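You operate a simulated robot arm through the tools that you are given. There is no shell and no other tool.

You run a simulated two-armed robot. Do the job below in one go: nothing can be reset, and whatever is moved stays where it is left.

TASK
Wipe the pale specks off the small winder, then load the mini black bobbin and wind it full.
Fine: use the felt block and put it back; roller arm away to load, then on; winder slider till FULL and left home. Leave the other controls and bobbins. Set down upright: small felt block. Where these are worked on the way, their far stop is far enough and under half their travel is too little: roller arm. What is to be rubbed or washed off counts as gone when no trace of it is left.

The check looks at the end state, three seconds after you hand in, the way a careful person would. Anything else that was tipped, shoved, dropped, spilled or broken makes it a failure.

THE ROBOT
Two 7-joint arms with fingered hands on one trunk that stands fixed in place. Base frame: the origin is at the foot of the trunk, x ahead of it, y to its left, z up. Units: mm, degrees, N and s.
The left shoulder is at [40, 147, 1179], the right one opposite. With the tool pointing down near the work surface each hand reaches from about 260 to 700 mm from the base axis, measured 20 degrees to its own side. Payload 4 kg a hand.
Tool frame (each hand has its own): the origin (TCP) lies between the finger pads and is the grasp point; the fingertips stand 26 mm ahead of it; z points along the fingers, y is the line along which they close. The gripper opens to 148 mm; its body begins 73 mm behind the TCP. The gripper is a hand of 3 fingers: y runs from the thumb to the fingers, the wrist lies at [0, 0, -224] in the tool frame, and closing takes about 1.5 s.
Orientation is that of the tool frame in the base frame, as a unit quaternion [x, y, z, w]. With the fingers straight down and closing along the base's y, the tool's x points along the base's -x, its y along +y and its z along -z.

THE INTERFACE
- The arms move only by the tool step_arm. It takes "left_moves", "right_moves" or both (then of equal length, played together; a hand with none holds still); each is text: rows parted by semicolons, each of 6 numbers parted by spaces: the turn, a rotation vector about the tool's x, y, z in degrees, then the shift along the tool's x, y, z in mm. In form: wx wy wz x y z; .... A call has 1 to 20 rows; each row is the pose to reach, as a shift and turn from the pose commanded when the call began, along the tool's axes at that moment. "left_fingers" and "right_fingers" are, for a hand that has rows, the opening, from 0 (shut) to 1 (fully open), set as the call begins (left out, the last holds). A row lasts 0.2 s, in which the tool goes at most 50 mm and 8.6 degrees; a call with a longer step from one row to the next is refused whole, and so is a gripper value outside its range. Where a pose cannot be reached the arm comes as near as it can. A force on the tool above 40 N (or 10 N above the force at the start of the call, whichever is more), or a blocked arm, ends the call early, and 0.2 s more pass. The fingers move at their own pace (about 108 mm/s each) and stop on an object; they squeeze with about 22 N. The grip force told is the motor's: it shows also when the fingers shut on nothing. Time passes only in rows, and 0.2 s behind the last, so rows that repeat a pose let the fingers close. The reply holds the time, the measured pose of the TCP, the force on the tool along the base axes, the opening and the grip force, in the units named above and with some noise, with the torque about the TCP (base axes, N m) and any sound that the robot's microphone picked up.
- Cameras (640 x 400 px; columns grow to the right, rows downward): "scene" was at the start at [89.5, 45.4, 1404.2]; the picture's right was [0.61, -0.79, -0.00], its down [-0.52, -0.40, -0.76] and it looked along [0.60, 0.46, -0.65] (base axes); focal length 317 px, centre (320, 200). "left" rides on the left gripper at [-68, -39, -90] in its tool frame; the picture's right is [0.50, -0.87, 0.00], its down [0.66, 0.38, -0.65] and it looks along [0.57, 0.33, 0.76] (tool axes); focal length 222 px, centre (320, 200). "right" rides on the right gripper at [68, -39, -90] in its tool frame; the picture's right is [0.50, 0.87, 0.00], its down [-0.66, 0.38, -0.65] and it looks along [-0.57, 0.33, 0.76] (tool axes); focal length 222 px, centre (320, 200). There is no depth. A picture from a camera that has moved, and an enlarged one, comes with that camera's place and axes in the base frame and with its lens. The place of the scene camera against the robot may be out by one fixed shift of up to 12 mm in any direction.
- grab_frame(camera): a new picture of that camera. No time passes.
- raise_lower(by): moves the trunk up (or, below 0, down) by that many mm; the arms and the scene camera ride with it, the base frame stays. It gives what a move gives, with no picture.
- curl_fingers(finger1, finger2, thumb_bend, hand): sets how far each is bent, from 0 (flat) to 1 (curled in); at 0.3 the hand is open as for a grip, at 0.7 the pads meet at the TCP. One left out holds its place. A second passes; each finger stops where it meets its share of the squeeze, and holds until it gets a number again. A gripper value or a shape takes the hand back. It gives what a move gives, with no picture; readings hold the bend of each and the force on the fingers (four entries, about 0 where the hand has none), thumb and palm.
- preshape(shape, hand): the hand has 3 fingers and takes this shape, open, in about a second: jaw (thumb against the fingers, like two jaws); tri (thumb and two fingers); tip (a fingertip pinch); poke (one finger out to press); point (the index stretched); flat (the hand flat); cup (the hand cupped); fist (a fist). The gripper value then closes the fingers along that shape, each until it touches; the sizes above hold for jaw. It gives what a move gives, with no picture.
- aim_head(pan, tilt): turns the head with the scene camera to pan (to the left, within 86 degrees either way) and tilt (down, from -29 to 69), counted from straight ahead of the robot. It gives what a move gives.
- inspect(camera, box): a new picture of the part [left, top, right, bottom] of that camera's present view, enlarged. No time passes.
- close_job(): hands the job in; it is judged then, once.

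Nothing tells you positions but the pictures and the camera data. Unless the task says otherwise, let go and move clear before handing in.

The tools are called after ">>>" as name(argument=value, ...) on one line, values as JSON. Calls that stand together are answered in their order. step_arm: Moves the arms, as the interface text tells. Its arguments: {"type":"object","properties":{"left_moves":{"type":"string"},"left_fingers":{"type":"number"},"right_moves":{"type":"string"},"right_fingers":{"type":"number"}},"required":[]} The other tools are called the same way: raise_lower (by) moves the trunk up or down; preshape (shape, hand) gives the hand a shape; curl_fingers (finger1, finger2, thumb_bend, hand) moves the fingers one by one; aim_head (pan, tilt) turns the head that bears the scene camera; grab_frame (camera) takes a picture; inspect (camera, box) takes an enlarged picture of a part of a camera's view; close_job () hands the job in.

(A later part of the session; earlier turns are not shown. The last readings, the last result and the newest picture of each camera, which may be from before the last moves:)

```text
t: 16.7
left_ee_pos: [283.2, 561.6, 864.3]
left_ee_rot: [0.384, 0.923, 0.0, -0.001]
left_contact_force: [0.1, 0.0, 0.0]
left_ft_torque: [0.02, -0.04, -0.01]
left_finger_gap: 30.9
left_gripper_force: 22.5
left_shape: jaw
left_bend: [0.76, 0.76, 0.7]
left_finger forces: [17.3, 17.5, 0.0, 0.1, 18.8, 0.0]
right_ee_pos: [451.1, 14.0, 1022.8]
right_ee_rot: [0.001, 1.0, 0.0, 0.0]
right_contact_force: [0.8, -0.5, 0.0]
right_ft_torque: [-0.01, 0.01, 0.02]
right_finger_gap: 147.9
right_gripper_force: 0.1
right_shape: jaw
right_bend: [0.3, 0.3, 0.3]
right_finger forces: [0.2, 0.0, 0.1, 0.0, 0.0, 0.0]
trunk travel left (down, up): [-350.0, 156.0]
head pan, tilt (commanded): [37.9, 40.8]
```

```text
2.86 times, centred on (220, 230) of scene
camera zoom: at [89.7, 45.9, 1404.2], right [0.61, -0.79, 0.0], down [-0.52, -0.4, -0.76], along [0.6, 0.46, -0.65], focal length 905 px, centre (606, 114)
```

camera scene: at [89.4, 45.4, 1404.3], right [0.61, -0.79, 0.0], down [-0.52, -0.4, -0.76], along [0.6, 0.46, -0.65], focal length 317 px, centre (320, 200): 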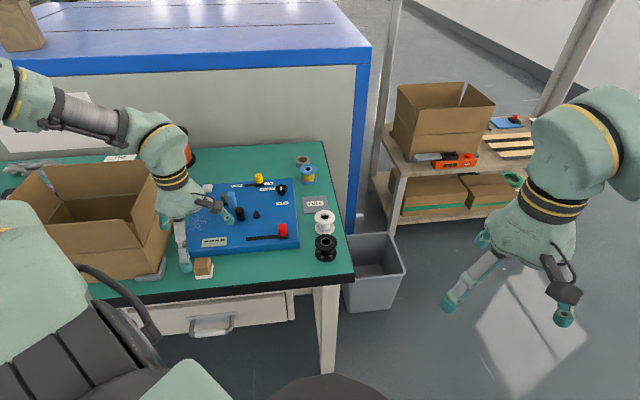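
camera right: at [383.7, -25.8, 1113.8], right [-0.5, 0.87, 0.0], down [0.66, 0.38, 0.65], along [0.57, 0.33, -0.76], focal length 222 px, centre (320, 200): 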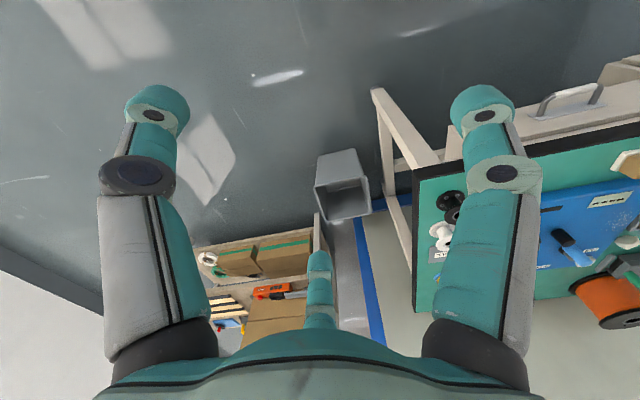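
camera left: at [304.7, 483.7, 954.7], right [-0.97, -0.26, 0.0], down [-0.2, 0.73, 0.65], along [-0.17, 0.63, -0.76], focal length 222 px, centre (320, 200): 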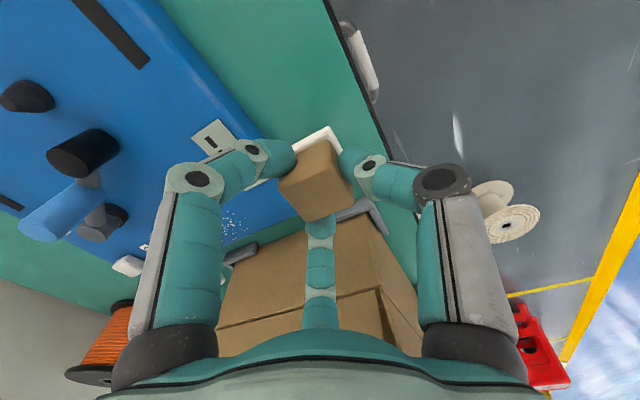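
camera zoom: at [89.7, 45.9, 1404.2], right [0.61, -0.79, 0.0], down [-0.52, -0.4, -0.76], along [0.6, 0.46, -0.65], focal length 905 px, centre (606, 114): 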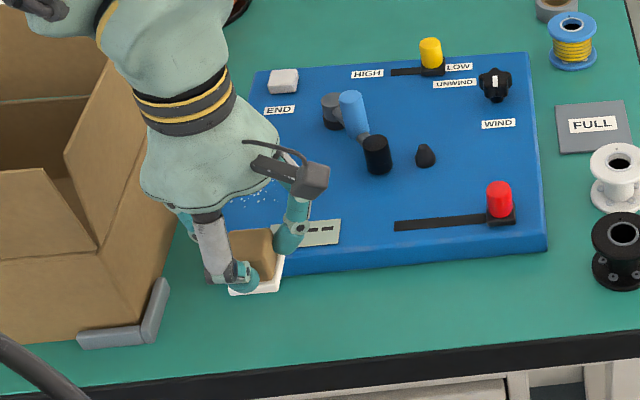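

The block lifts cleanly. I'll carry it over the panel toward the specks at safe height, watching the box flap and the reach.

>>> step_arm(left_moves="0 0 0 0 35 0; 0 0 0 3 70 0; 0 0 0 10 105 0; 0 0 0 15 135 0; 0 0 0 15 135 0")

>>> grab_frame(camera="left")

>>> inspect(camera="scene", box=[100, 120, 300, 280])

>>> grab_frame(camera="scene")

```text
t: 17.9
left_ee_pos: [368.4, 663.7, 863.0]
left_ee_rot: [0.382, 0.924, 0.0, 0.001]
left_contact_force: [0.0, 0.4, -0.6]
left_ft_torque: [-0.03, 0.0, 0.01]
left_finger_gap: 30.8
left_gripper_force: 22.2
left_shape: jaw
left_bend: [0.76, 0.76, 0.7]
left_finger forces: [17.3, 17.3, 0.2, 0.0, 18.7, 0.0]
right_ee_pos: [451.3, 14.2, 1023.8]
right_ee_rot: [0.001, 1.0, 0.0, 0.0]
right_contact_force: [0.2, -0.3, -0.2]
right_ft_torque: [0.01, 0.0, -0.01]
right_finger_gap: 147.9
right_gripper_force: 0.0
right_shape: jaw
right_bend: [0.3, 0.3, 0.3]
right_finger forces: [0.1, 0.0, 0.0, 0.1, 0.1, 0.0]
trunk travel left (down, up): [-350.0, 156.0]
head pan, tilt (commanded): [37.9, 40.8]
```

```text
taken
camera left: at [389.1, 587.0, 954.1], right [-0.97, -0.26, 0.0], down [-0.2, 0.73, 0.65], along [-0.17, 0.63, -0.76], focal length 222 px, centre (320, 200)
```

left: 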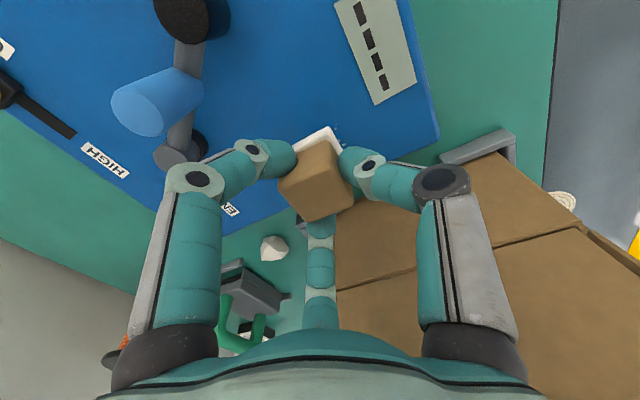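

```text
2.50 times, centred on (200, 200) of scene
camera zoom: at [88.8, 45.6, 1404.3], right [0.61, -0.79, 0.0], down [-0.52, -0.4, -0.76], along [0.6, 0.46, -0.65], focal length 792 px, centre (620, 200)
```

zoom: 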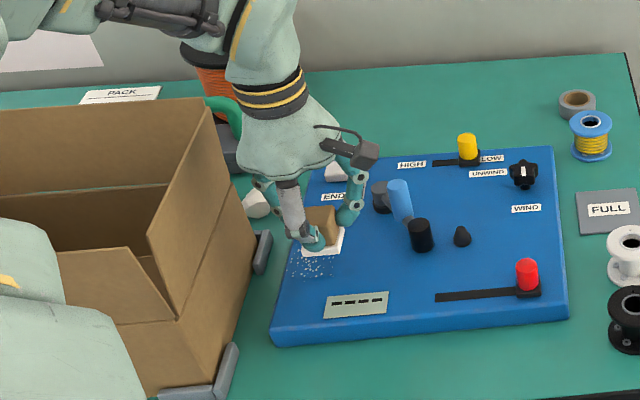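

```text
taken
camera scene: at [88.8, 45.6, 1404.3], right [0.61, -0.79, 0.0], down [-0.52, -0.4, -0.76], along [0.6, 0.46, -0.65], focal length 317 px, centre (320, 200)
```

scene: 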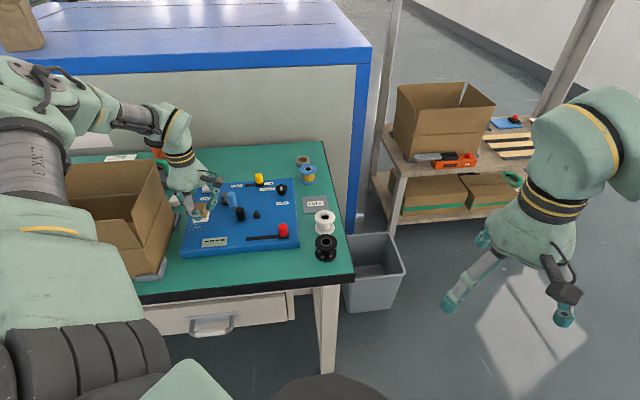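

The hand reaches over the specks with ~40 mm clearance to the flap. I'll lower the felt onto the specks in small steps until I feel contact.

>>> step_arm(left_moves="0 0 0 14 -5 0; 0 0 0 14 -5 15; 0 0 0 14 -5 24; 0 0 0 14 -5 26; 0 0 0 14 -5 28; 0 0 0 14 -5 28")

>>> inspect(camera="scene", box=[160, 150, 280, 260])

>>> grab_frame(camera="left")

```text
t: 19.3
left_ee_pos: [354.9, 671.3, 835.3]
left_ee_rot: [0.383, 0.924, 0.0, 0.001]
left_contact_force: [0.0, -0.5, -0.8]
left_ft_torque: [0.0, 0.0, 0.0]
left_finger_gap: 30.6
left_gripper_force: 22.3
left_shape: jaw
left_bend: [0.76, 0.76, 0.7]
left_finger forces: [17.3, 17.4, 0.0, 0.0, 18.6, 0.0]
right_ee_pos: [451.6, 14.8, 1022.9]
right_ee_rot: [0.001, 1.0, 0.0, 0.001]
right_contact_force: [-0.2, -0.9, -0.5]
right_ft_torque: [-0.01, 0.02, -0.01]
right_finger_gap: 147.9
right_gripper_force: 0.1
right_shape: jaw
right_bend: [0.3, 0.3, 0.3]
right_finger forces: [0.0, 0.0, 0.0, 0.0, 0.1, 0.0]
trunk travel left (down, up): [-350.0, 156.0]
head pan, tilt (commanded): [37.9, 40.8]
```

```text
3.64 times, centred on (220, 205) of scene
camera zoom: at [89.5, 45.6, 1404.2], right [0.61, -0.79, 0.0], down [-0.52, -0.4, -0.76], along [0.6, 0.46, -0.65], focal length 1152 px, centre (684, 182)
```

zoom: 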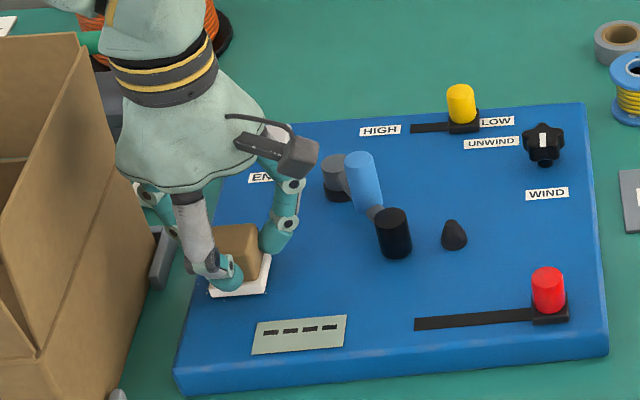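

```text
taken
camera left: at [377.1, 594.4, 926.0], right [-0.97, -0.26, 0.0], down [-0.2, 0.73, 0.65], along [-0.17, 0.63, -0.76], focal length 222 px, centre (320, 200)
```

left: 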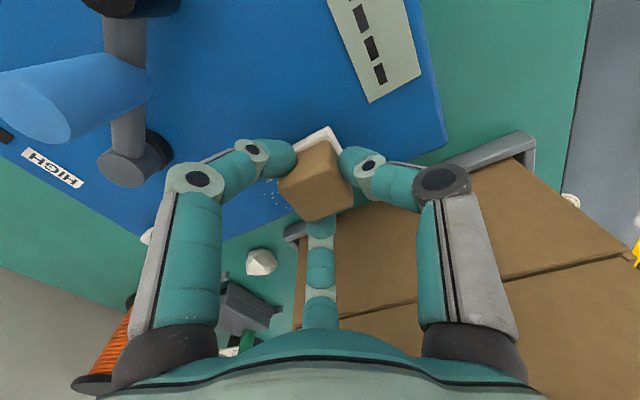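

No contact yet at TCP z≈835. I'll keep lowering 1 mm at a time.

>>> step_arm(left_moves="0 0 0 0 0 1; 0 0 0 0 0 2; 0 0 0 0 0 2; 0 0 0 0 0 3; 0 0 0 0 0 3")

```text
t: 20.5
left_ee_pos: [355.4, 669.7, 832.3]
left_ee_rot: [0.383, 0.924, -0.001, 0.0]
left_contact_force: [-0.5, 0.9, 0.8]
left_ft_torque: [0.02, -0.01, 0.03]
left_finger_gap: 30.7
left_gripper_force: 22.5
left_shape: jaw
left_bend: [0.76, 0.76, 0.7]
left_finger forces: [17.3, 17.8, 0.0, 0.0, 19.0, 0.0]
right_ee_pos: [451.3, 14.2, 1022.7]
right_ee_rot: [0.0, 1.0, 0.0, 0.0]
right_contact_force: [0.4, -0.5, -1.0]
right_ft_torque: [0.0, 0.0, -0.01]
right_finger_gap: 148.0
right_gripper_force: 0.0
right_shape: jaw
right_bend: [0.3, 0.3, 0.3]
right_finger forces: [0.0, 0.0, 0.1, 0.1, 0.0, 0.0]
trunk travel left (down, up): [-350.0, 156.0]
head pan, tilt (commanded): [37.9, 40.8]
```

>>> step_arm(left_moves="0 0 0 0 0 1; 0 0 0 0 0 2; 0 0 0 0 0 2; 0 0 0 0 0 3; 0 0 0 0 0 3")

>>> inspect(camera="scene", box=[170, 190, 250, 260])

```text
t: 21.7
left_ee_pos: [356.1, 670.0, 831.7]
left_ee_rot: [0.383, 0.924, 0.002, 0.001]
left_contact_force: [-0.7, 2.4, 12.0]
left_ft_torque: [0.09, -0.02, -0.03]
left_finger_gap: 31.0
left_gripper_force: 22.4
left_shape: jaw
left_bend: [0.76, 0.76, 0.69]
left_finger forces: [18.7, 19.8, 0.0, 0.0, 19.9, 0.0]
right_ee_pos: [449.9, 13.8, 1023.3]
right_ee_rot: [0.002, 1.0, 0.002, 0.001]
right_contact_force: [-0.3, -1.3, -0.1]
right_ft_torque: [-0.03, -0.02, 0.01]
right_finger_gap: 148.0
right_gripper_force: 0.1
right_shape: jaw
right_bend: [0.3, 0.3, 0.3]
right_finger forces: [0.1, 0.1, 0.0, 0.0, 0.0, 0.1]
trunk travel left (down, up): [-350.0, 156.0]
head pan, tilt (commanded): [37.9, 40.8]
```

```text
5.71 times, centred on (210, 225) of scene
camera zoom: at [88.5, 44.1, 1404.4], right [0.61, -0.79, 0.0], down [-0.52, -0.4, -0.76], along [0.6, 0.47, -0.65], focal length 1810 px, centre (949, 57)
```

zoom: 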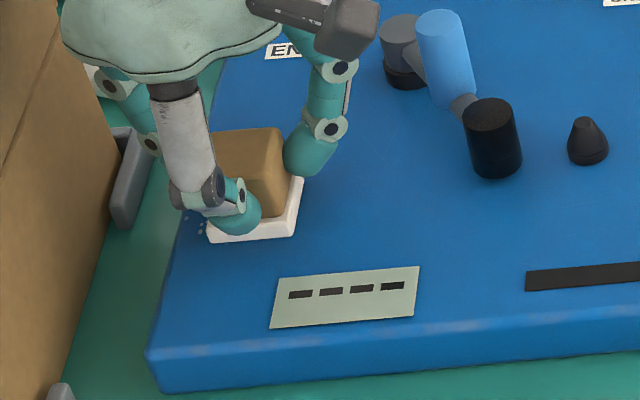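

Contact at ~12 N; the felt is flat on the panel. I'll rub back and forth along the speck patch, staying clear of the pivot post and the blue grip.

>>> step_arm(left_moves="0 0 0 0 12 0; 0 0 0 0 24 0; 0 0 0 0 36 0; 0 0 0 0 48 0; 0 0 0 0 48 0; 0 0 0 0 34 0; 0 0 0 0 20 0; 0 0 0 0 6 0; 0 0 0 0 -8 0; 0 0 0 0 -20 0; 0 0 0 6 -20 0; 0 0 0 10 -20 0; 0 0 0 10 -6 0; 0 0 0 10 8 0; 0 0 0 10 22 0; 0 0 0 10 36 0; 0 0 0 10 48 0; 0 0 0 10 50 0")

>>> inspect(camera="scene", box=[170, 180, 250, 250])

>>> grab_frame(camera="left")

```text
t: 25.5
left_ee_pos: [363.0, 674.4, 831.3]
left_ee_rot: [0.382, 0.924, 0.002, 0.0]
left_contact_force: [-0.3, -0.5, -0.6]
left_ft_torque: [-0.01, -0.01, 0.01]
left_finger_gap: 31.6
left_gripper_force: 22.0
left_shape: jaw
left_bend: [0.77, 0.77, 0.71]
left_finger forces: [18.7, 18.8, 0.0, 0.0, 18.7, 0.0]
left hand out of reach, approached as far as the arm can: row 1, 2, 3, 4, 5, 6, 7, 14, 15, 16, 17, 18
right_ee_pos: [451.0, 15.6, 1023.7]
right_ee_rot: [0.001, 1.0, 0.0, 0.0]
right_contact_force: [-0.3, 0.3, -0.6]
right_ft_torque: [0.01, 0.0, 0.01]
right_finger_gap: 147.7
right_gripper_force: 0.0
right_shape: jaw
right_bend: [0.3, 0.3, 0.3]
right_finger forces: [0.1, 0.0, 0.0, 0.1, 0.0, 0.1]
trunk travel left (down, up): [-350.0, 156.0]
head pan, tilt (commanded): [37.9, 40.8]
```

```text
5.71 times, centred on (210, 215) of scene
camera zoom: at [89.6, 45.3, 1404.2], right [0.61, -0.79, 0.0], down [-0.52, -0.4, -0.76], along [0.6, 0.46, -0.65], focal length 1810 px, centre (949, 114)
```

zoom: 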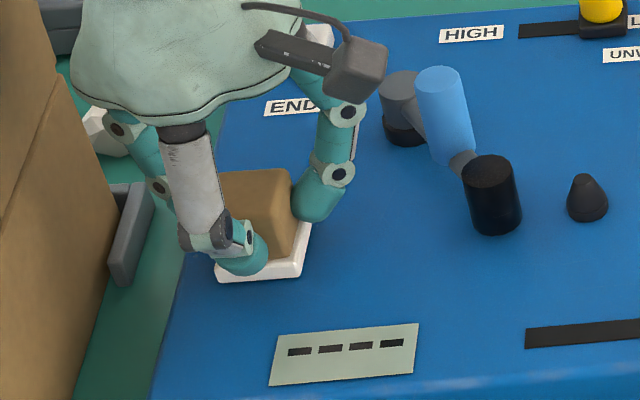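

```text
taken
camera left: at [384.9, 597.3, 922.6], right [-0.97, -0.26, 0.0], down [-0.2, 0.73, 0.66], along [-0.17, 0.63, -0.75], focal length 222 px, centre (320, 200)
```

left: 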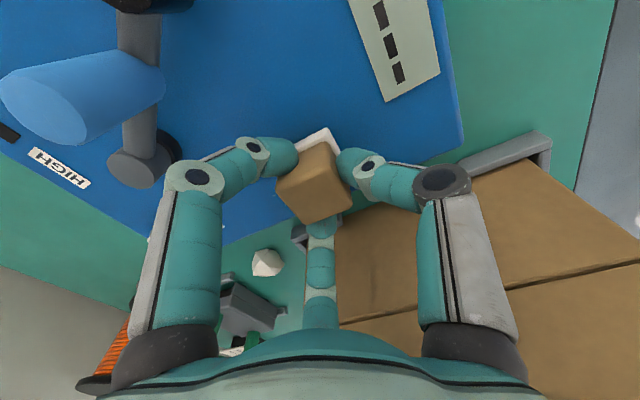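

The arm hit its reach limit at e2≈733, so part of the patch is not wiped yet. I'll bring the block back within reach on the panel, release it there, tilt the hand outward ~18° and regrasp, which gains reach.

>>> step_arm(left_moves="0 0 0 10 36 -2; 0 0 0 8 22 -2; 0 0 0 4 8 -2; 0 0 0 0 -6 -2; 0 0 0 -5 -10 -2; 0 0 0 -5 -10 -2")

>>> inspect(camera="scene", box=[170, 180, 250, 250])

```text
t: 26.9
left_ee_pos: [358.7, 663.4, 833.6]
left_ee_rot: [0.382, 0.924, -0.001, 0.0]
left_contact_force: [0.6, 1.1, -0.2]
left_ft_torque: [0.02, 0.01, -0.01]
left_finger_gap: 31.5
left_gripper_force: 22.0
left_shape: jaw
left_bend: [0.77, 0.77, 0.71]
left_finger forces: [18.5, 18.9, 0.0, 0.0, 18.9, 0.0]
left hand out of reach, approached as far as the arm can: row 1, 2, 3
right_ee_pos: [451.3, 15.7, 1022.9]
right_ee_rot: [0.001, 1.0, 0.0, 0.0]
right_contact_force: [-1.1, 0.7, -0.2]
right_ft_torque: [0.03, 0.0, 0.0]
right_finger_gap: 147.8
right_gripper_force: 0.0
right_shape: jaw
right_bend: [0.3, 0.3, 0.3]
right_finger forces: [0.1, 0.0, 0.1, 0.1, 0.0, 0.0]
trunk travel left (down, up): [-350.0, 156.0]
head pan, tilt (commanded): [37.9, 40.8]
```

```text
5.71 times, centred on (210, 215) of scene
camera zoom: at [89.6, 45.7, 1404.2], right [0.61, -0.79, 0.0], down [-0.52, -0.4, -0.76], along [0.6, 0.46, -0.65], focal length 1810 px, centre (949, 114)
```

zoom: 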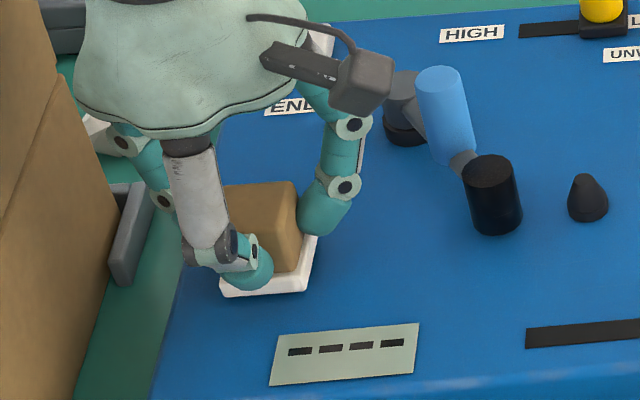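

The relative moves start from the clipped pose, so now I'm at e2≈723. I'll lower to light contact and release.

>>> step_arm(left_moves="0 0 0 0 -6 1; 0 0 0 0 -8 2; 0 0 0 0 -8 2.5; 0 0 0 0 -8 2.5")

>>> step_arm(left_moves="0 0 0 0 0 0; 0 0 0 0 0 0; 0 0 0 0 0 0; 0 0 0 0 0 0", left_fingers=0.45)

>>> grab_frame(camera="left")

>>> inspect(camera="scene", box=[170, 180, 250, 250])

```text
t: 27.9
left_ee_pos: [354.2, 657.6, 832.7]
left_ee_rot: [0.383, 0.924, 0.0, 0.0]
left_contact_force: [-0.7, 0.9, -0.7]
left_ft_torque: [-0.02, 0.01, 0.01]
left_finger_gap: 31.8
left_gripper_force: 22.3
left_shape: jaw
left_bend: [0.77, 0.77, 0.71]
left_finger forces: [18.7, 18.9, 0.1, 0.0, 18.9, 0.1]
right_ee_pos: [451.3, 14.9, 1023.7]
right_ee_rot: [0.001, 1.0, 0.0, 0.0]
right_contact_force: [-0.4, 0.1, -0.7]
right_ft_torque: [0.0, -0.01, 0.03]
right_finger_gap: 147.8
right_gripper_force: 0.0
right_shape: jaw
right_bend: [0.3, 0.3, 0.3]
right_finger forces: [0.1, 0.0, 0.0, 0.0, 0.1, 0.0]
trunk travel left (down, up): [-350.0, 156.0]
head pan, tilt (commanded): [37.9, 40.8]
```

```text
t: 28.9
left_ee_pos: [354.4, 657.1, 833.0]
left_ee_rot: [0.383, 0.924, -0.001, 0.0]
left_contact_force: [-0.6, 0.1, -0.3]
left_ft_torque: [-0.01, -0.01, -0.02]
left_finger_gap: 66.2
left_gripper_force: 0.2
left_shape: jaw
left_bend: [0.39, 0.39, 0.7]
left_finger forces: [0.1, 0.0, 0.0, 0.0, 0.1, 0.1]
right_ee_pos: [452.5, 15.3, 1022.4]
right_ee_rot: [0.001, 1.0, 0.0, 0.0]
right_contact_force: [-1.1, 0.4, 0.8]
right_ft_torque: [-0.03, -0.01, 0.01]
right_finger_gap: 147.8
right_gripper_force: 0.0
right_shape: jaw
right_bend: [0.3, 0.3, 0.3]
right_finger forces: [0.0, 0.0, 0.0, 0.1, 0.0, 0.0]
trunk travel left (down, up): [-350.0, 156.0]
head pan, tilt (commanded): [37.9, 40.8]
```

```text
taken
camera left: at [375.5, 581.3, 923.1], right [-0.97, -0.26, 0.0], down [-0.2, 0.73, 0.65], along [-0.17, 0.63, -0.76], focal length 222 px, centre (320, 200)
```

left: 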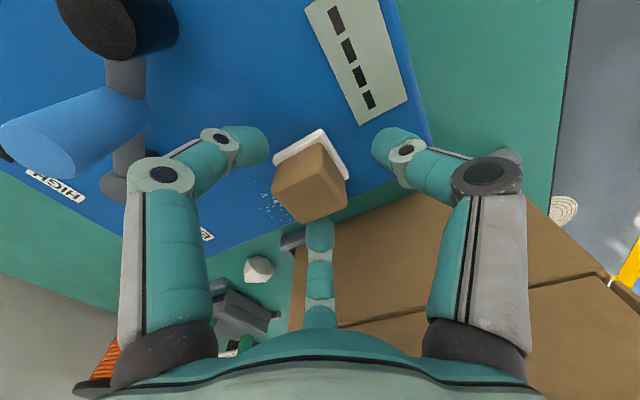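

```text
5.71 times, centred on (210, 215) of scene
camera zoom: at [89.5, 45.4, 1404.2], right [0.61, -0.79, 0.0], down [-0.52, -0.4, -0.76], along [0.6, 0.46, -0.65], focal length 1810 px, centre (949, 114)
```

zoom: 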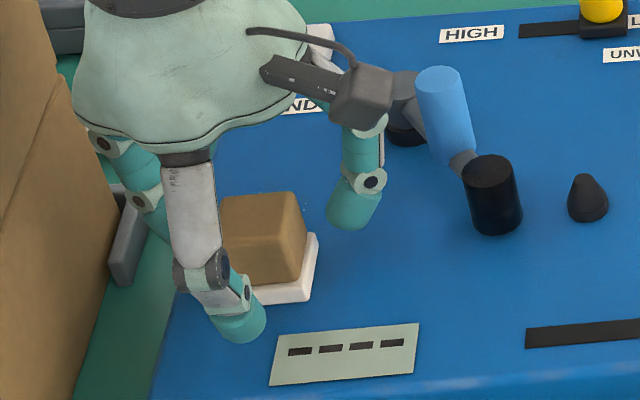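

The block stands on the panel by itself. Now I'll raise 5 mm, tilt 18° (fingers pointing away), and shift so the fingertips stay centred on it.

>>> step_arm(left_moves="0 0 0 0 0 -6; -4 0 0 0 -2 -6; -8 0 0 0 -4 -6; -12 0 0 0 -6 -6; -16 0 0 0 -7 -6; -18 0 0 0 -8 -6; -18 0 0 0 -8 -6")

>>> grab_frame(camera="left")

>>> inspect(camera="scene", box=[140, 150, 260, 250])

```text
t: 30.5
left_ee_pos: [347.8, 652.7, 839.3]
left_ee_rot: [0.378, 0.913, 0.144, 0.06]
left_contact_force: [-0.7, -1.2, 0.4]
left_ft_torque: [-0.01, 0.0, 0.01]
left_finger_gap: 66.2
left_gripper_force: 0.0
left_shape: jaw
left_bend: [0.39, 0.39, 0.7]
left_finger forces: [0.1, 0.1, 0.0, 0.0, 0.0, 0.1]
right_ee_pos: [452.4, 14.5, 1022.2]
right_ee_rot: [0.0, 1.0, 0.0, 0.0]
right_contact_force: [0.5, -0.1, -0.5]
right_ft_torque: [0.02, 0.0, -0.01]
right_finger_gap: 148.3
right_gripper_force: 0.1
right_shape: jaw
right_bend: [0.3, 0.3, 0.3]
right_finger forces: [0.1, 0.0, 0.1, 0.1, 0.0, 0.0]
trunk travel left (down, up): [-350.0, 156.0]
head pan, tilt (commanded): [37.9, 40.8]
```

```text
taken
camera left: at [351.6, 557.9, 912.7], right [-0.94, -0.23, -0.27], down [-0.35, 0.57, 0.74], along [-0.01, 0.79, -0.62], focal length 222 px, centre (320, 200)
```

left: 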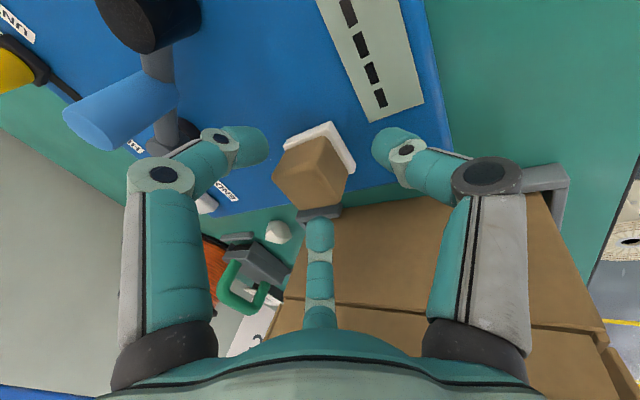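

```text
4.00 times, centred on (200, 200) of scene
camera zoom: at [89.5, 45.5, 1404.2], right [0.61, -0.79, 0.0], down [-0.52, -0.4, -0.76], along [0.6, 0.46, -0.65], focal length 1267 px, centre (800, 200)
```

zoom: 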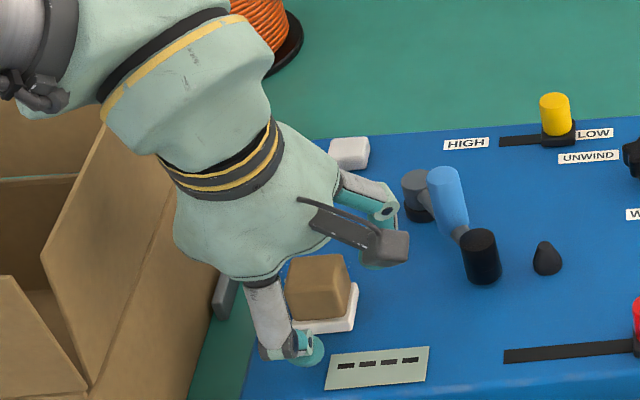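

The tilt looks right, with the block between the tips. I'll close on it.

>>> step_arm(left_moves="0 0 0 0 0 0; 0 0 0 0 0 0; 0 0 0 0 0 0; 0 0 0 0 0 0; 0 0 0 0 0 0; 0 0 0 0 0 0", left_fingers=0.0)

>>> grab_frame(camera="left")

>>> inspect(camera="scene", box=[170, 180, 250, 250])

```text
t: 31.9
left_ee_pos: [348.8, 653.1, 837.9]
left_ee_rot: [0.378, 0.913, 0.144, 0.059]
left_contact_force: [0.2, -0.6, 0.1]
left_ft_torque: [0.03, 0.02, -0.01]
left_finger_gap: 23.9
left_gripper_force: 21.9
left_shape: jaw
left_bend: [0.76, 0.76, 0.7]
left_finger forces: [17.4, 17.2, 0.1, 0.0, 17.9, 0.0]
right_ee_pos: [451.0, 13.6, 1023.3]
right_ee_rot: [0.001, 1.0, 0.0, 0.0]
right_contact_force: [-0.3, -1.0, 0.4]
right_ft_torque: [0.03, -0.01, 0.0]
right_finger_gap: 147.8
right_gripper_force: 0.0
right_shape: jaw
right_bend: [0.3, 0.3, 0.3]
right_finger forces: [0.1, 0.0, 0.0, 0.0, 0.1, 0.1]
trunk travel left (down, up): [-350.0, 156.0]
head pan, tilt (commanded): [37.9, 40.8]
```

```text
taken
camera left: at [351.6, 558.0, 912.6], right [-0.94, -0.23, -0.27], down [-0.35, 0.57, 0.74], along [-0.02, 0.79, -0.62], focal length 222 px, centre (320, 200)
```

left: 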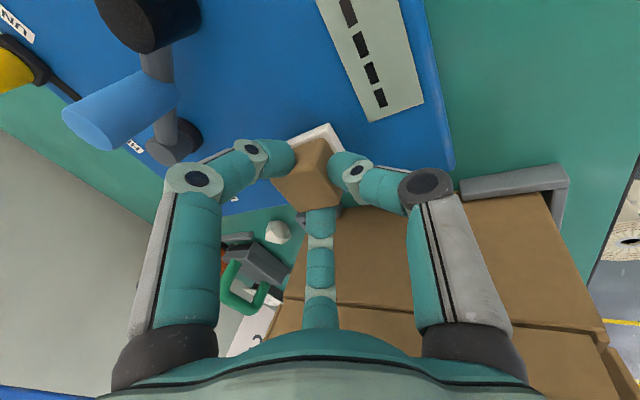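

```text
5.71 times, centred on (210, 215) of scene
camera zoom: at [89.5, 45.5, 1404.2], right [0.61, -0.79, 0.0], down [-0.52, -0.4, -0.76], along [0.6, 0.46, -0.65], focal length 1810 px, centre (949, 114)
```

zoom: 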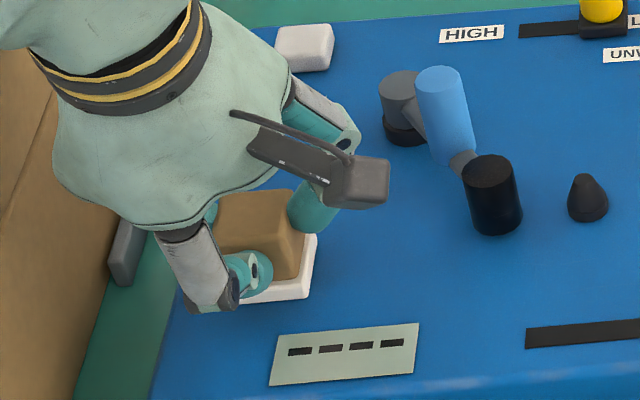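

Firm grip again, block flat on the panel. I'll press lightly and rub along the whole patch with strokes corrected for the tilt.

>>> step_arm(left_moves="0 0 0 0 -0.46 1.43; 0 0 0 0 -0.77 2.38; 0 0 0 8 -0.77 2.38; 0 0 0 8 10.64 6.09; 0 0 0 8 22.05 9.80; 0 0 0 8 33.47 13.50; 0 0 0 8 44.88 17.21; 0 0 0 8 56.29 20.92; 0 0 0 8 58 21.5; 0 0 0 8 46.78 17.83; 0 0 0 8 33.47 13.50; 0 0 0 8 20.15 9.18; 0 0 0 8 6.84 4.85; 0 0 0 8 -6.48 0.53; 0 0 0 14 -6.48 0.53; 0 0 0 18 -6.48 0.53; 0 0 0 18 6.84 4.85; 0 0 0 18 20.15 9.18; 0 0 0 18 33.47 13.50; 0 0 0 18 46.78 17.83")

>>> inspect(camera="scene", box=[170, 180, 250, 250])

>>> grab_frame(camera="left")

```text
t: 36.1
left_ee_pos: [369.0, 699.0, 836.2]
left_ee_rot: [0.378, 0.912, 0.145, 0.06]
left_contact_force: [-3.0, -3.2, 11.8]
left_ft_torque: [-0.02, 0.01, -0.01]
left_finger_gap: 23.9
left_gripper_force: 21.9
left_shape: jaw
left_bend: [0.76, 0.76, 0.69]
left_finger forces: [18.9, 19.1, 0.1, 0.0, 22.8, 0.0]
right_ee_pos: [450.5, 13.7, 1024.5]
right_ee_rot: [0.0, 1.0, 0.001, 0.001]
right_contact_force: [-0.2, 0.0, 0.5]
right_ft_torque: [-0.03, 0.03, 0.01]
right_finger_gap: 147.8
right_gripper_force: 0.0
right_shape: jaw
right_bend: [0.3, 0.3, 0.3]
right_finger forces: [0.1, 0.1, 0.1, 0.1, 0.0, 0.0]
trunk travel left (down, up): [-350.0, 156.0]
head pan, tilt (commanded): [37.9, 40.8]
```

```text
5.71 times, centred on (210, 215) of scene
camera zoom: at [88.4, 43.1, 1404.5], right [0.61, -0.79, 0.0], down [-0.52, -0.4, -0.76], along [0.6, 0.47, -0.65], focal length 1810 px, centre (949, 114)
```

zoom: 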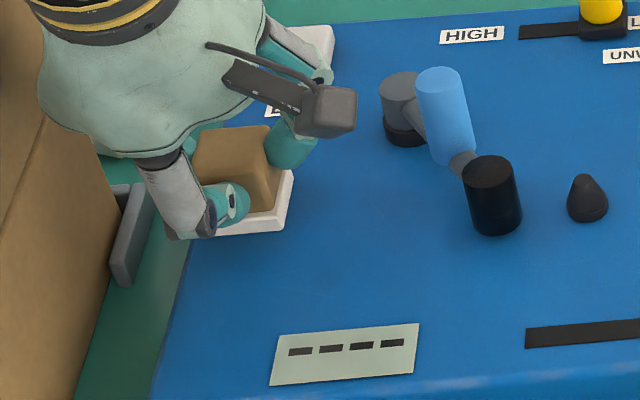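

```text
taken
camera left: at [372.2, 604.5, 910.4], right [-0.94, -0.23, -0.27], down [-0.35, 0.57, 0.74], along [-0.02, 0.79, -0.62], focal length 222 px, centre (320, 200)
```

left: 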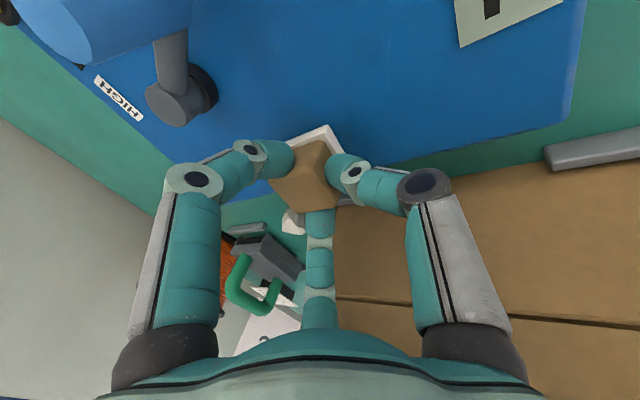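

Front specks are gone and the press is ~12 N. I'll continue to the far end of the patch and make another full pass.

>>> step_arm(left_moves="0 0 0 0 9.5 3.1; 0 0 0 0 15.2 4.9; 0 0 0 -8 15.2 4.9; 0 0 0 -14 15.2 4.9; 0 0 0 -14 3.8 1.2; 0 0 0 -14 -9.5 -3.1; 0 0 0 -14 -22.8 -7.4; 0 0 0 -14 -36.1 -11.7; 0 0 0 -14 -49.5 -16.1; 0 0 0 -14 -59 -19.2; 0 0 0 -4 -59 -19.2; 0 0 0 -4 -45.6 -14.8; 0 0 0 -4 -32.3 -10.5; 0 0 0 -4 -19 -6.2; 0 0 0 -4 -5.7 -1.9; 0 0 0 -4 7.6 2.5; 0 0 0 -4 15.2 4.9; 0 0 0 2 15.2 4.9; 0 0 0 2 0 0; 0 0 0 2 -14.3 -4.6")

>>> step_arm(left_moves="0 0 0 0 6 -19; 0 0 0 -5 0 -38; 0 0 0 -10 -35 -50; 0 0 0 -15 -75 -65; 0 0 0 -20 -115 -78; 0 0 0 -20 -115 -78")

>>> inspect(camera="scene", box=[170, 160, 270, 270])

>>> grab_frame(camera="left")

```text
t: 40.3
left_ee_pos: [358.3, 690.7, 836.3]
left_ee_rot: [0.377, 0.913, 0.145, 0.06]
left_contact_force: [1.0, 1.5, 5.7]
left_ft_torque: [0.04, -0.01, -0.01]
left_finger_gap: 24.0
left_gripper_force: 21.8
left_shape: jaw
left_bend: [0.76, 0.76, 0.69]
left_finger forces: [19.2, 18.7, 0.1, 0.0, 18.4, 0.0]
right_ee_pos: [450.2, 13.6, 1023.7]
right_ee_rot: [0.001, 1.0, 0.0, 0.001]
right_contact_force: [0.1, 0.0, -0.4]
right_ft_torque: [-0.02, -0.02, -0.02]
right_finger_gap: 147.8
right_gripper_force: 0.0
right_shape: jaw
right_bend: [0.3, 0.3, 0.3]
right_finger forces: [0.0, 0.0, 0.1, 0.0, 0.0, 0.0]
trunk travel left (down, up): [-350.0, 156.0]
head pan, tilt (commanded): [37.9, 40.8]
```

```text
t: 41.7
left_ee_pos: [278.6, 583.3, 872.1]
left_ee_rot: [0.379, 0.912, 0.144, 0.06]
left_contact_force: [-0.6, 0.1, -0.9]
left_ft_torque: [0.01, 0.04, -0.03]
left_finger_gap: 23.7
left_gripper_force: 21.9
left_shape: jaw
left_bend: [0.76, 0.76, 0.69]
left_finger forces: [17.6, 17.2, 0.0, 0.0, 18.5, 0.0]
right_ee_pos: [452.0, 14.9, 1021.6]
right_ee_rot: [0.001, 1.0, -0.001, 0.0]
right_contact_force: [0.8, 0.2, -0.8]
right_ft_torque: [0.01, -0.01, -0.01]
right_finger_gap: 148.0
right_gripper_force: 0.0
right_shape: jaw
right_bend: [0.3, 0.3, 0.3]
right_finger forces: [0.0, 0.0, 0.0, 0.1, 0.0, 0.0]
trunk travel left (down, up): [-350.0, 156.0]
head pan, tilt (commanded): [37.9, 40.8]
```

```text
3.64 times, centred on (220, 215) of scene
camera zoom: at [90.3, 45.8, 1404.2], right [0.61, -0.79, 0.0], down [-0.52, -0.4, -0.76], along [0.6, 0.46, -0.65], focal length 1152 px, centre (684, 146)
```

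zoom: 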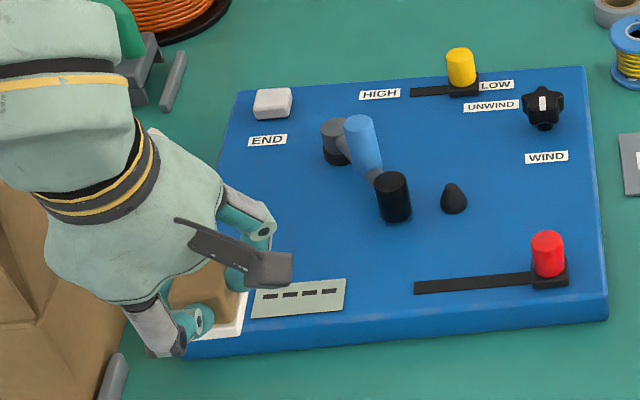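

```text
taken
camera left: at [281.4, 488.9, 945.8], right [-0.94, -0.23, -0.27], down [-0.35, 0.57, 0.74], along [-0.02, 0.79, -0.62], focal length 222 px, centre (320, 200)
```

left: 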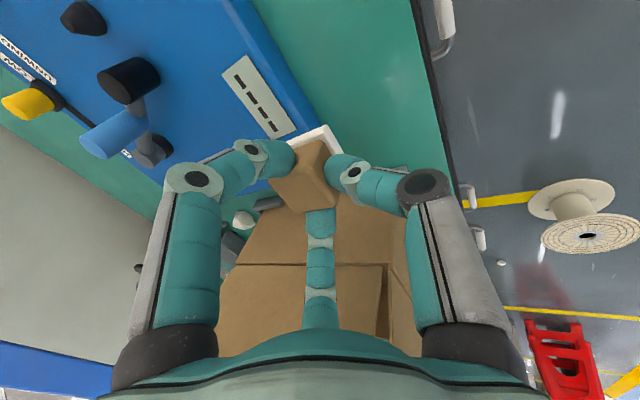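

The patch looks clean, though the hand hides part of it. I'll move above the block's home spot for a full look.

>>> step_arm(left_moves="0 0 0 -10 -9 -3; 0 0 0 -22 -19 -6; 0 0 0 -22 -19 -6")

>>> inspect(camera="scene", box=[175, 185, 235, 260])

>>> inspect(camera="scene", box=[140, 180, 260, 300])

>>> grab_frame(camera="left")

```text
t: 42.5
left_ee_pos: [280.2, 551.8, 871.8]
left_ee_rot: [0.378, 0.912, 0.145, 0.06]
left_contact_force: [0.1, -0.3, -1.1]
left_ft_torque: [-0.01, 0.0, -0.03]
left_finger_gap: 23.5
left_gripper_force: 22.1
left_shape: jaw
left_bend: [0.76, 0.76, 0.69]
left_finger forces: [17.4, 17.2, 0.0, 0.0, 18.2, 0.0]
right_ee_pos: [451.0, 15.0, 1022.5]
right_ee_rot: [0.001, 1.0, 0.001, 0.0]
right_contact_force: [-0.3, 0.4, -0.2]
right_ft_torque: [-0.01, 0.0, -0.01]
right_finger_gap: 147.8
right_gripper_force: 0.0
right_shape: jaw
right_bend: [0.3, 0.3, 0.3]
right_finger forces: [0.0, 0.0, 0.1, 0.1, 0.0, 0.1]
trunk travel left (down, up): [-350.0, 156.0]
head pan, tilt (commanded): [37.9, 40.8]
```

```text
5.33 times, centred on (205, 222) of scene
camera zoom: at [89.4, 45.6, 1404.3], right [0.61, -0.79, 0.0], down [-0.52, -0.4, -0.76], along [0.6, 0.46, -0.65], focal length 1689 px, centre (933, 80)
```

zoom: 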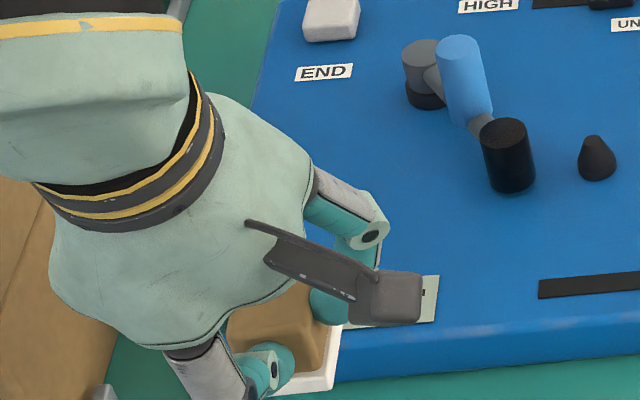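

```text
3.33 times, centred on (200, 240) of scene
camera zoom: at [89.4, 45.6, 1404.3], right [0.61, -0.79, 0.0], down [-0.52, -0.4, -0.76], along [0.6, 0.46, -0.65], focal length 1056 px, centre (720, 67)
```

zoom: 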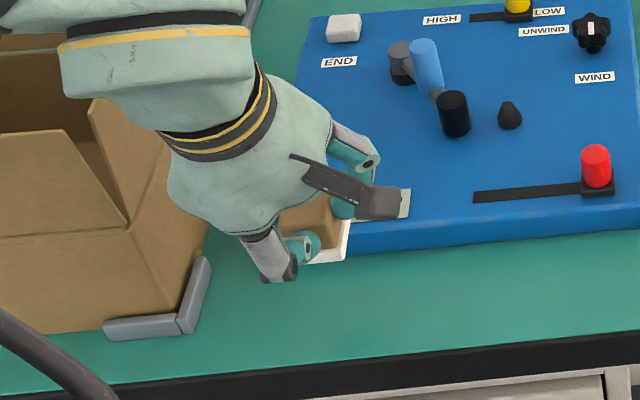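

```text
taken
camera left: at [283.2, 457.4, 946.9], right [-0.94, -0.23, -0.27], down [-0.35, 0.57, 0.74], along [-0.01, 0.79, -0.62], focal length 222 px, centre (320, 200)
```

left: 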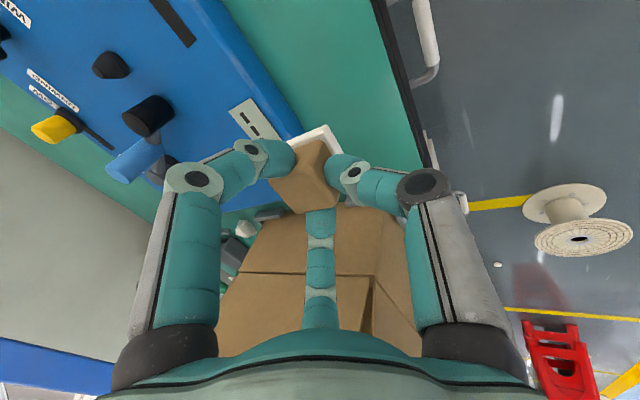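

The hand blocks the view of the patch. I'll shift it right, in front of the panel, to expose the patch.

>>> step_arm(left_moves="0 0 0 -30 -15 -15; 0 0 0 -60 -30 -20; 0 0 0 -100 -40 -23; 0 0 0 -100 -40 -23")

>>> inspect(camera="scene", box=[175, 185, 235, 245])

>>> grab_frame(camera="scene")

```text
t: 43.5
left_ee_pos: [318.2, 453.1, 882.7]
left_ee_rot: [0.379, 0.912, 0.145, 0.06]
left_contact_force: [0.1, -0.7, -1.5]
left_ft_torque: [0.03, -0.01, -0.01]
left_finger_gap: 23.6
left_gripper_force: 22.3
left_shape: jaw
left_bend: [0.76, 0.76, 0.69]
left_finger forces: [17.4, 17.2, 0.0, 0.1, 17.6, 0.1]
right_ee_pos: [451.1, 14.2, 1022.8]
right_ee_rot: [0.001, 1.0, 0.001, 0.0]
right_contact_force: [-0.4, 0.0, -0.4]
right_ft_torque: [0.0, 0.01, 0.01]
right_finger_gap: 147.8
right_gripper_force: 0.0
right_shape: jaw
right_bend: [0.3, 0.3, 0.3]
right_finger forces: [0.0, 0.0, 0.0, 0.1, 0.0, 0.0]
trunk travel left (down, up): [-350.0, 156.0]
head pan, tilt (commanded): [37.9, 40.8]
```

```text
6.67 times, centred on (205, 215) of scene
camera zoom: at [88.9, 45.2, 1404.3], right [0.61, -0.79, 0.0], down [-0.52, -0.4, -0.76], along [0.6, 0.46, -0.65], focal length 2112 px, centre (1087, 100)
```

zoom: 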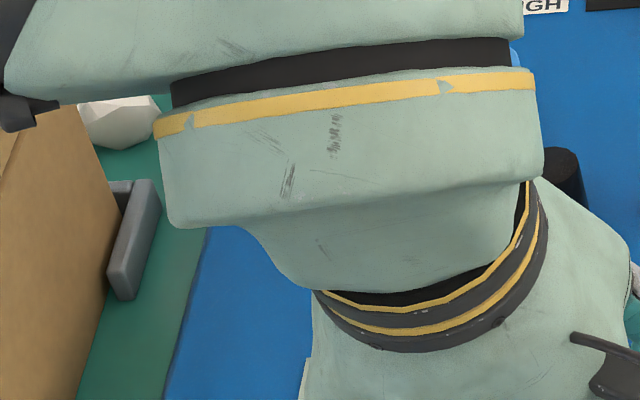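

```text
taken
camera scene: at [88.9, 45.2, 1404.3], right [0.61, -0.79, 0.0], down [-0.52, -0.4, -0.76], along [0.6, 0.46, -0.65], focal length 317 px, centre (320, 200)
```

scene: 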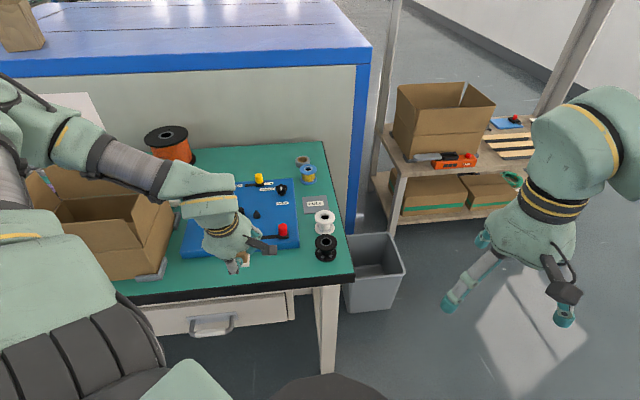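

I can check the patch through the right hand's camera, which sees the panel from the other side.

>>> inspect(camera="right", box=[560, 160, 640, 260])

>>> inspect(camera="right", box=[400, 130, 640, 320])

```text
4.00 times, centred on (600, 210) of right
camera zoom: at [383.1, -25.4, 1114.1], right [-0.5, 0.87, 0.0], down [0.66, 0.38, 0.65], along [0.57, 0.33, -0.76], focal length 888 px, centre (-800, 160)
```

zoom: 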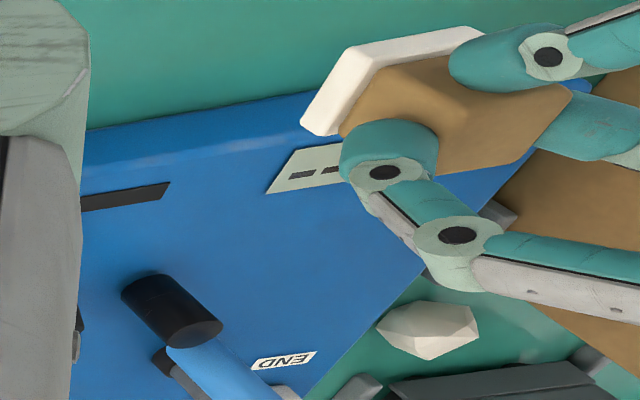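

```text
2.11 times, centred on (520, 225) of right
camera zoom: at [383.1, -25.4, 1114.1], right [-0.5, 0.87, 0.0], down [0.66, 0.38, 0.65], along [0.57, 0.33, -0.76], focal length 468 px, centre (-101, 147)
```

zoom: 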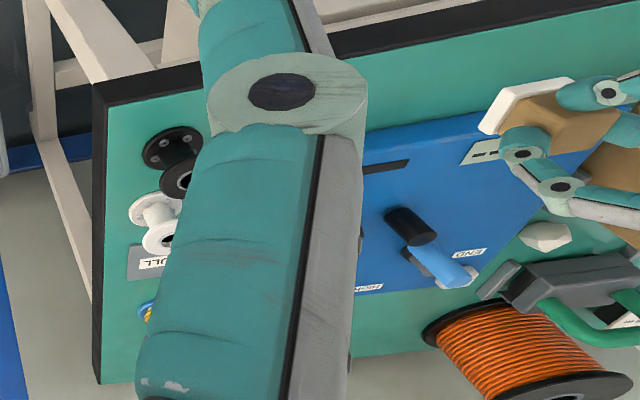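

The visible part of the patch is clean. Next I'll carry the block above its home spot and go lower there.

>>> step_arm(left_moves="0 0 0 35 14.3 4.6; 0 0 0 70 28.5 9.3; 0 0 0 98.8 43.1 14; 0 0 0 98.8 33.8 42.5; 0 0 0 98.8 27 63.5; 0 0 0 98.8 27 63.5")

>>> inspect(camera="right", box=[540, 160, 640, 240])

>>> inspect(camera="scene", box=[160, 200, 260, 300])

>>> grab_frame(camera="left")

```text
t: 44.9
left_ee_pos: [280.5, 554.8, 831.6]
left_ee_rot: [0.378, 0.912, 0.145, 0.06]
left_contact_force: [-0.7, -0.5, -0.8]
left_ft_torque: [0.0, 0.01, 0.0]
left_finger_gap: 23.2
left_gripper_force: 22.6
left_shape: jaw
left_bend: [0.76, 0.76, 0.69]
left_finger forces: [17.4, 17.0, 0.1, 0.0, 17.1, 0.0]
right_ee_pos: [451.0, 15.4, 1022.6]
right_ee_rot: [0.001, 1.0, 0.001, 0.0]
right_contact_force: [0.2, 0.3, 0.4]
right_ft_torque: [0.01, -0.01, 0.01]
right_finger_gap: 148.0
right_gripper_force: 0.1
right_shape: jaw
right_bend: [0.3, 0.3, 0.3]
right_finger forces: [0.0, 0.0, 0.0, 0.0, 0.0, 0.0]
trunk travel left (down, up): [-350.0, 156.0]
head pan, tilt (commanded): [37.9, 40.8]
```

```text
5.00 times, centred on (590, 200) of right
camera zoom: at [383.5, -25.5, 1113.9], right [-0.5, 0.87, 0.0], down [0.66, 0.38, 0.65], along [0.57, 0.33, -0.76], focal length 1111 px, centre (-1030, 200)
```

zoom: 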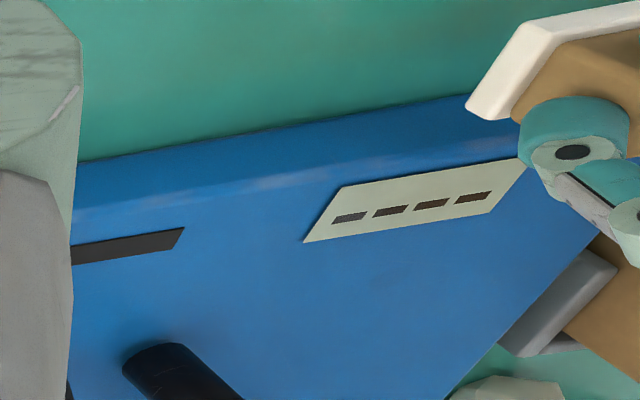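

```text
4.00 times, centred on (210, 250) of scene
camera zoom: at [89.4, 45.1, 1404.3], right [0.61, -0.79, 0.0], down [-0.52, -0.4, -0.76], along [0.6, 0.46, -0.65], focal length 1267 px, centre (760, 0)
```

zoom: 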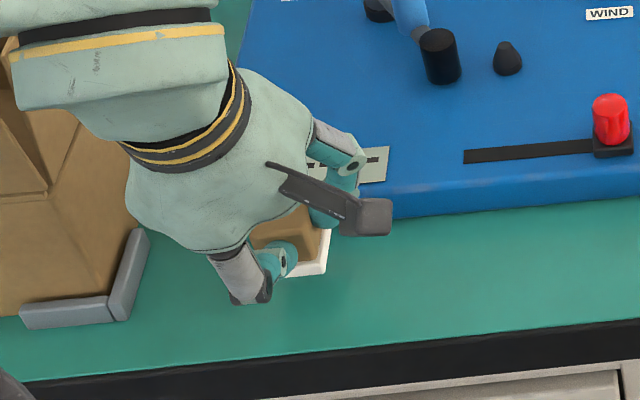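

```text
taken
camera left: at [284.4, 459.6, 905.5], right [-0.94, -0.23, -0.27], down [-0.35, 0.57, 0.74], along [-0.02, 0.79, -0.62], focal length 222 px, centre (320, 200)
```

left: 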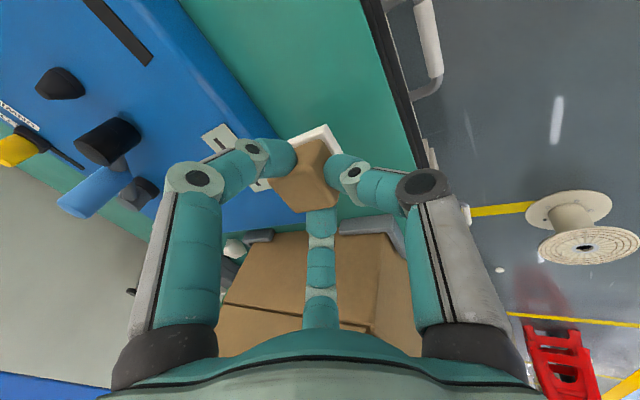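

>>> inspect(camera="right", box=[600, 195, 640, 245])

>>> step_arm(left_moves="0 0 0 1 -3 10; 0 0 0 1 -5 16; 0 0 0 1 -5.9 18.5; 0 0 0 1 -5.9 18.5")

```text
8.00 times, centred on (620, 220) of right
camera zoom: at [383.5, -25.5, 1113.9], right [-0.5, 0.87, 0.0], down [0.66, 0.38, 0.65], along [0.57, 0.33, -0.76], focal length 1777 px, centre (-2080, 40)
```

zoom: 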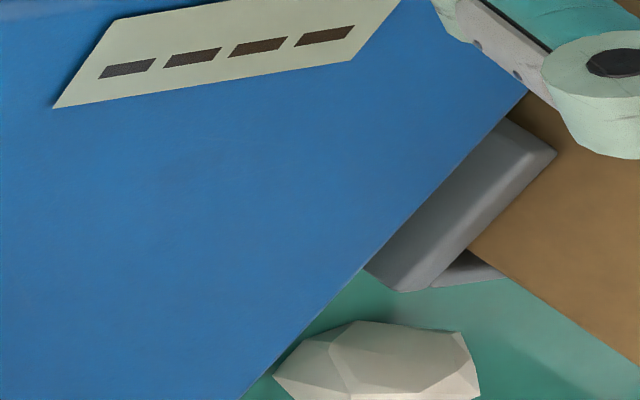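

```text
t: 45.9
left_ee_pos: [281.5, 554.1, 813.1]
left_ee_rot: [0.379, 0.912, 0.144, 0.061]
left_contact_force: [0.1, -0.3, 0.0]
left_ft_torque: [-0.05, -0.01, 0.0]
left_finger_gap: 23.3
left_gripper_force: 22.2
left_shape: jaw
left_bend: [0.76, 0.76, 0.69]
left_finger forces: [17.4, 17.1, 0.0, 0.0, 17.0, 0.0]
right_ee_pos: [451.6, 15.2, 1023.3]
right_ee_rot: [0.001, 1.0, 0.0, 0.0]
right_contact_force: [0.7, -1.0, 0.1]
right_ft_torque: [0.04, -0.01, -0.02]
right_finger_gap: 148.0
right_gripper_force: 0.1
right_shape: jaw
right_bend: [0.3, 0.3, 0.3]
right_finger forces: [0.1, 0.1, 0.1, 0.0, 0.0, 0.0]
trunk travel left (down, up): [-350.0, 156.0]
head pan, tilt (commanded): [37.9, 40.8]
```

The patch is completely clean. I'm lowering the block the last few millimetres onto the table, feeling for contact.

>>> step_arm(left_moves="0 0 0 0 -0.3 0.95; 0 0 0 0 -0.6 1.9; 0 0 0 0 -0.9 2.85; 0 0 0 0 -0.9 2.85")

```text
t: 46.9
left_ee_pos: [281.1, 551.9, 807.8]
left_ee_rot: [0.378, 0.912, 0.145, 0.061]
left_contact_force: [0.2, 0.5, -1.3]
left_ft_torque: [-0.05, 0.03, 0.01]
left_finger_gap: 23.3
left_gripper_force: 21.6
left_shape: jaw
left_bend: [0.76, 0.76, 0.69]
left_finger forces: [17.4, 17.2, 0.0, 0.0, 17.0, 0.0]
right_ee_pos: [451.5, 14.3, 1023.5]
right_ee_rot: [0.001, 1.0, 0.0, -0.001]
right_contact_force: [-0.7, -0.5, 0.2]
right_ft_torque: [0.01, -0.03, 0.01]
right_finger_gap: 147.7
right_gripper_force: 0.0
right_shape: jaw
right_bend: [0.3, 0.3, 0.3]
right_finger forces: [0.0, 0.1, 0.0, 0.0, 0.0, 0.0]
trunk travel left (down, up): [-350.0, 156.0]
head pan, tilt (commanded): [37.9, 40.8]
```

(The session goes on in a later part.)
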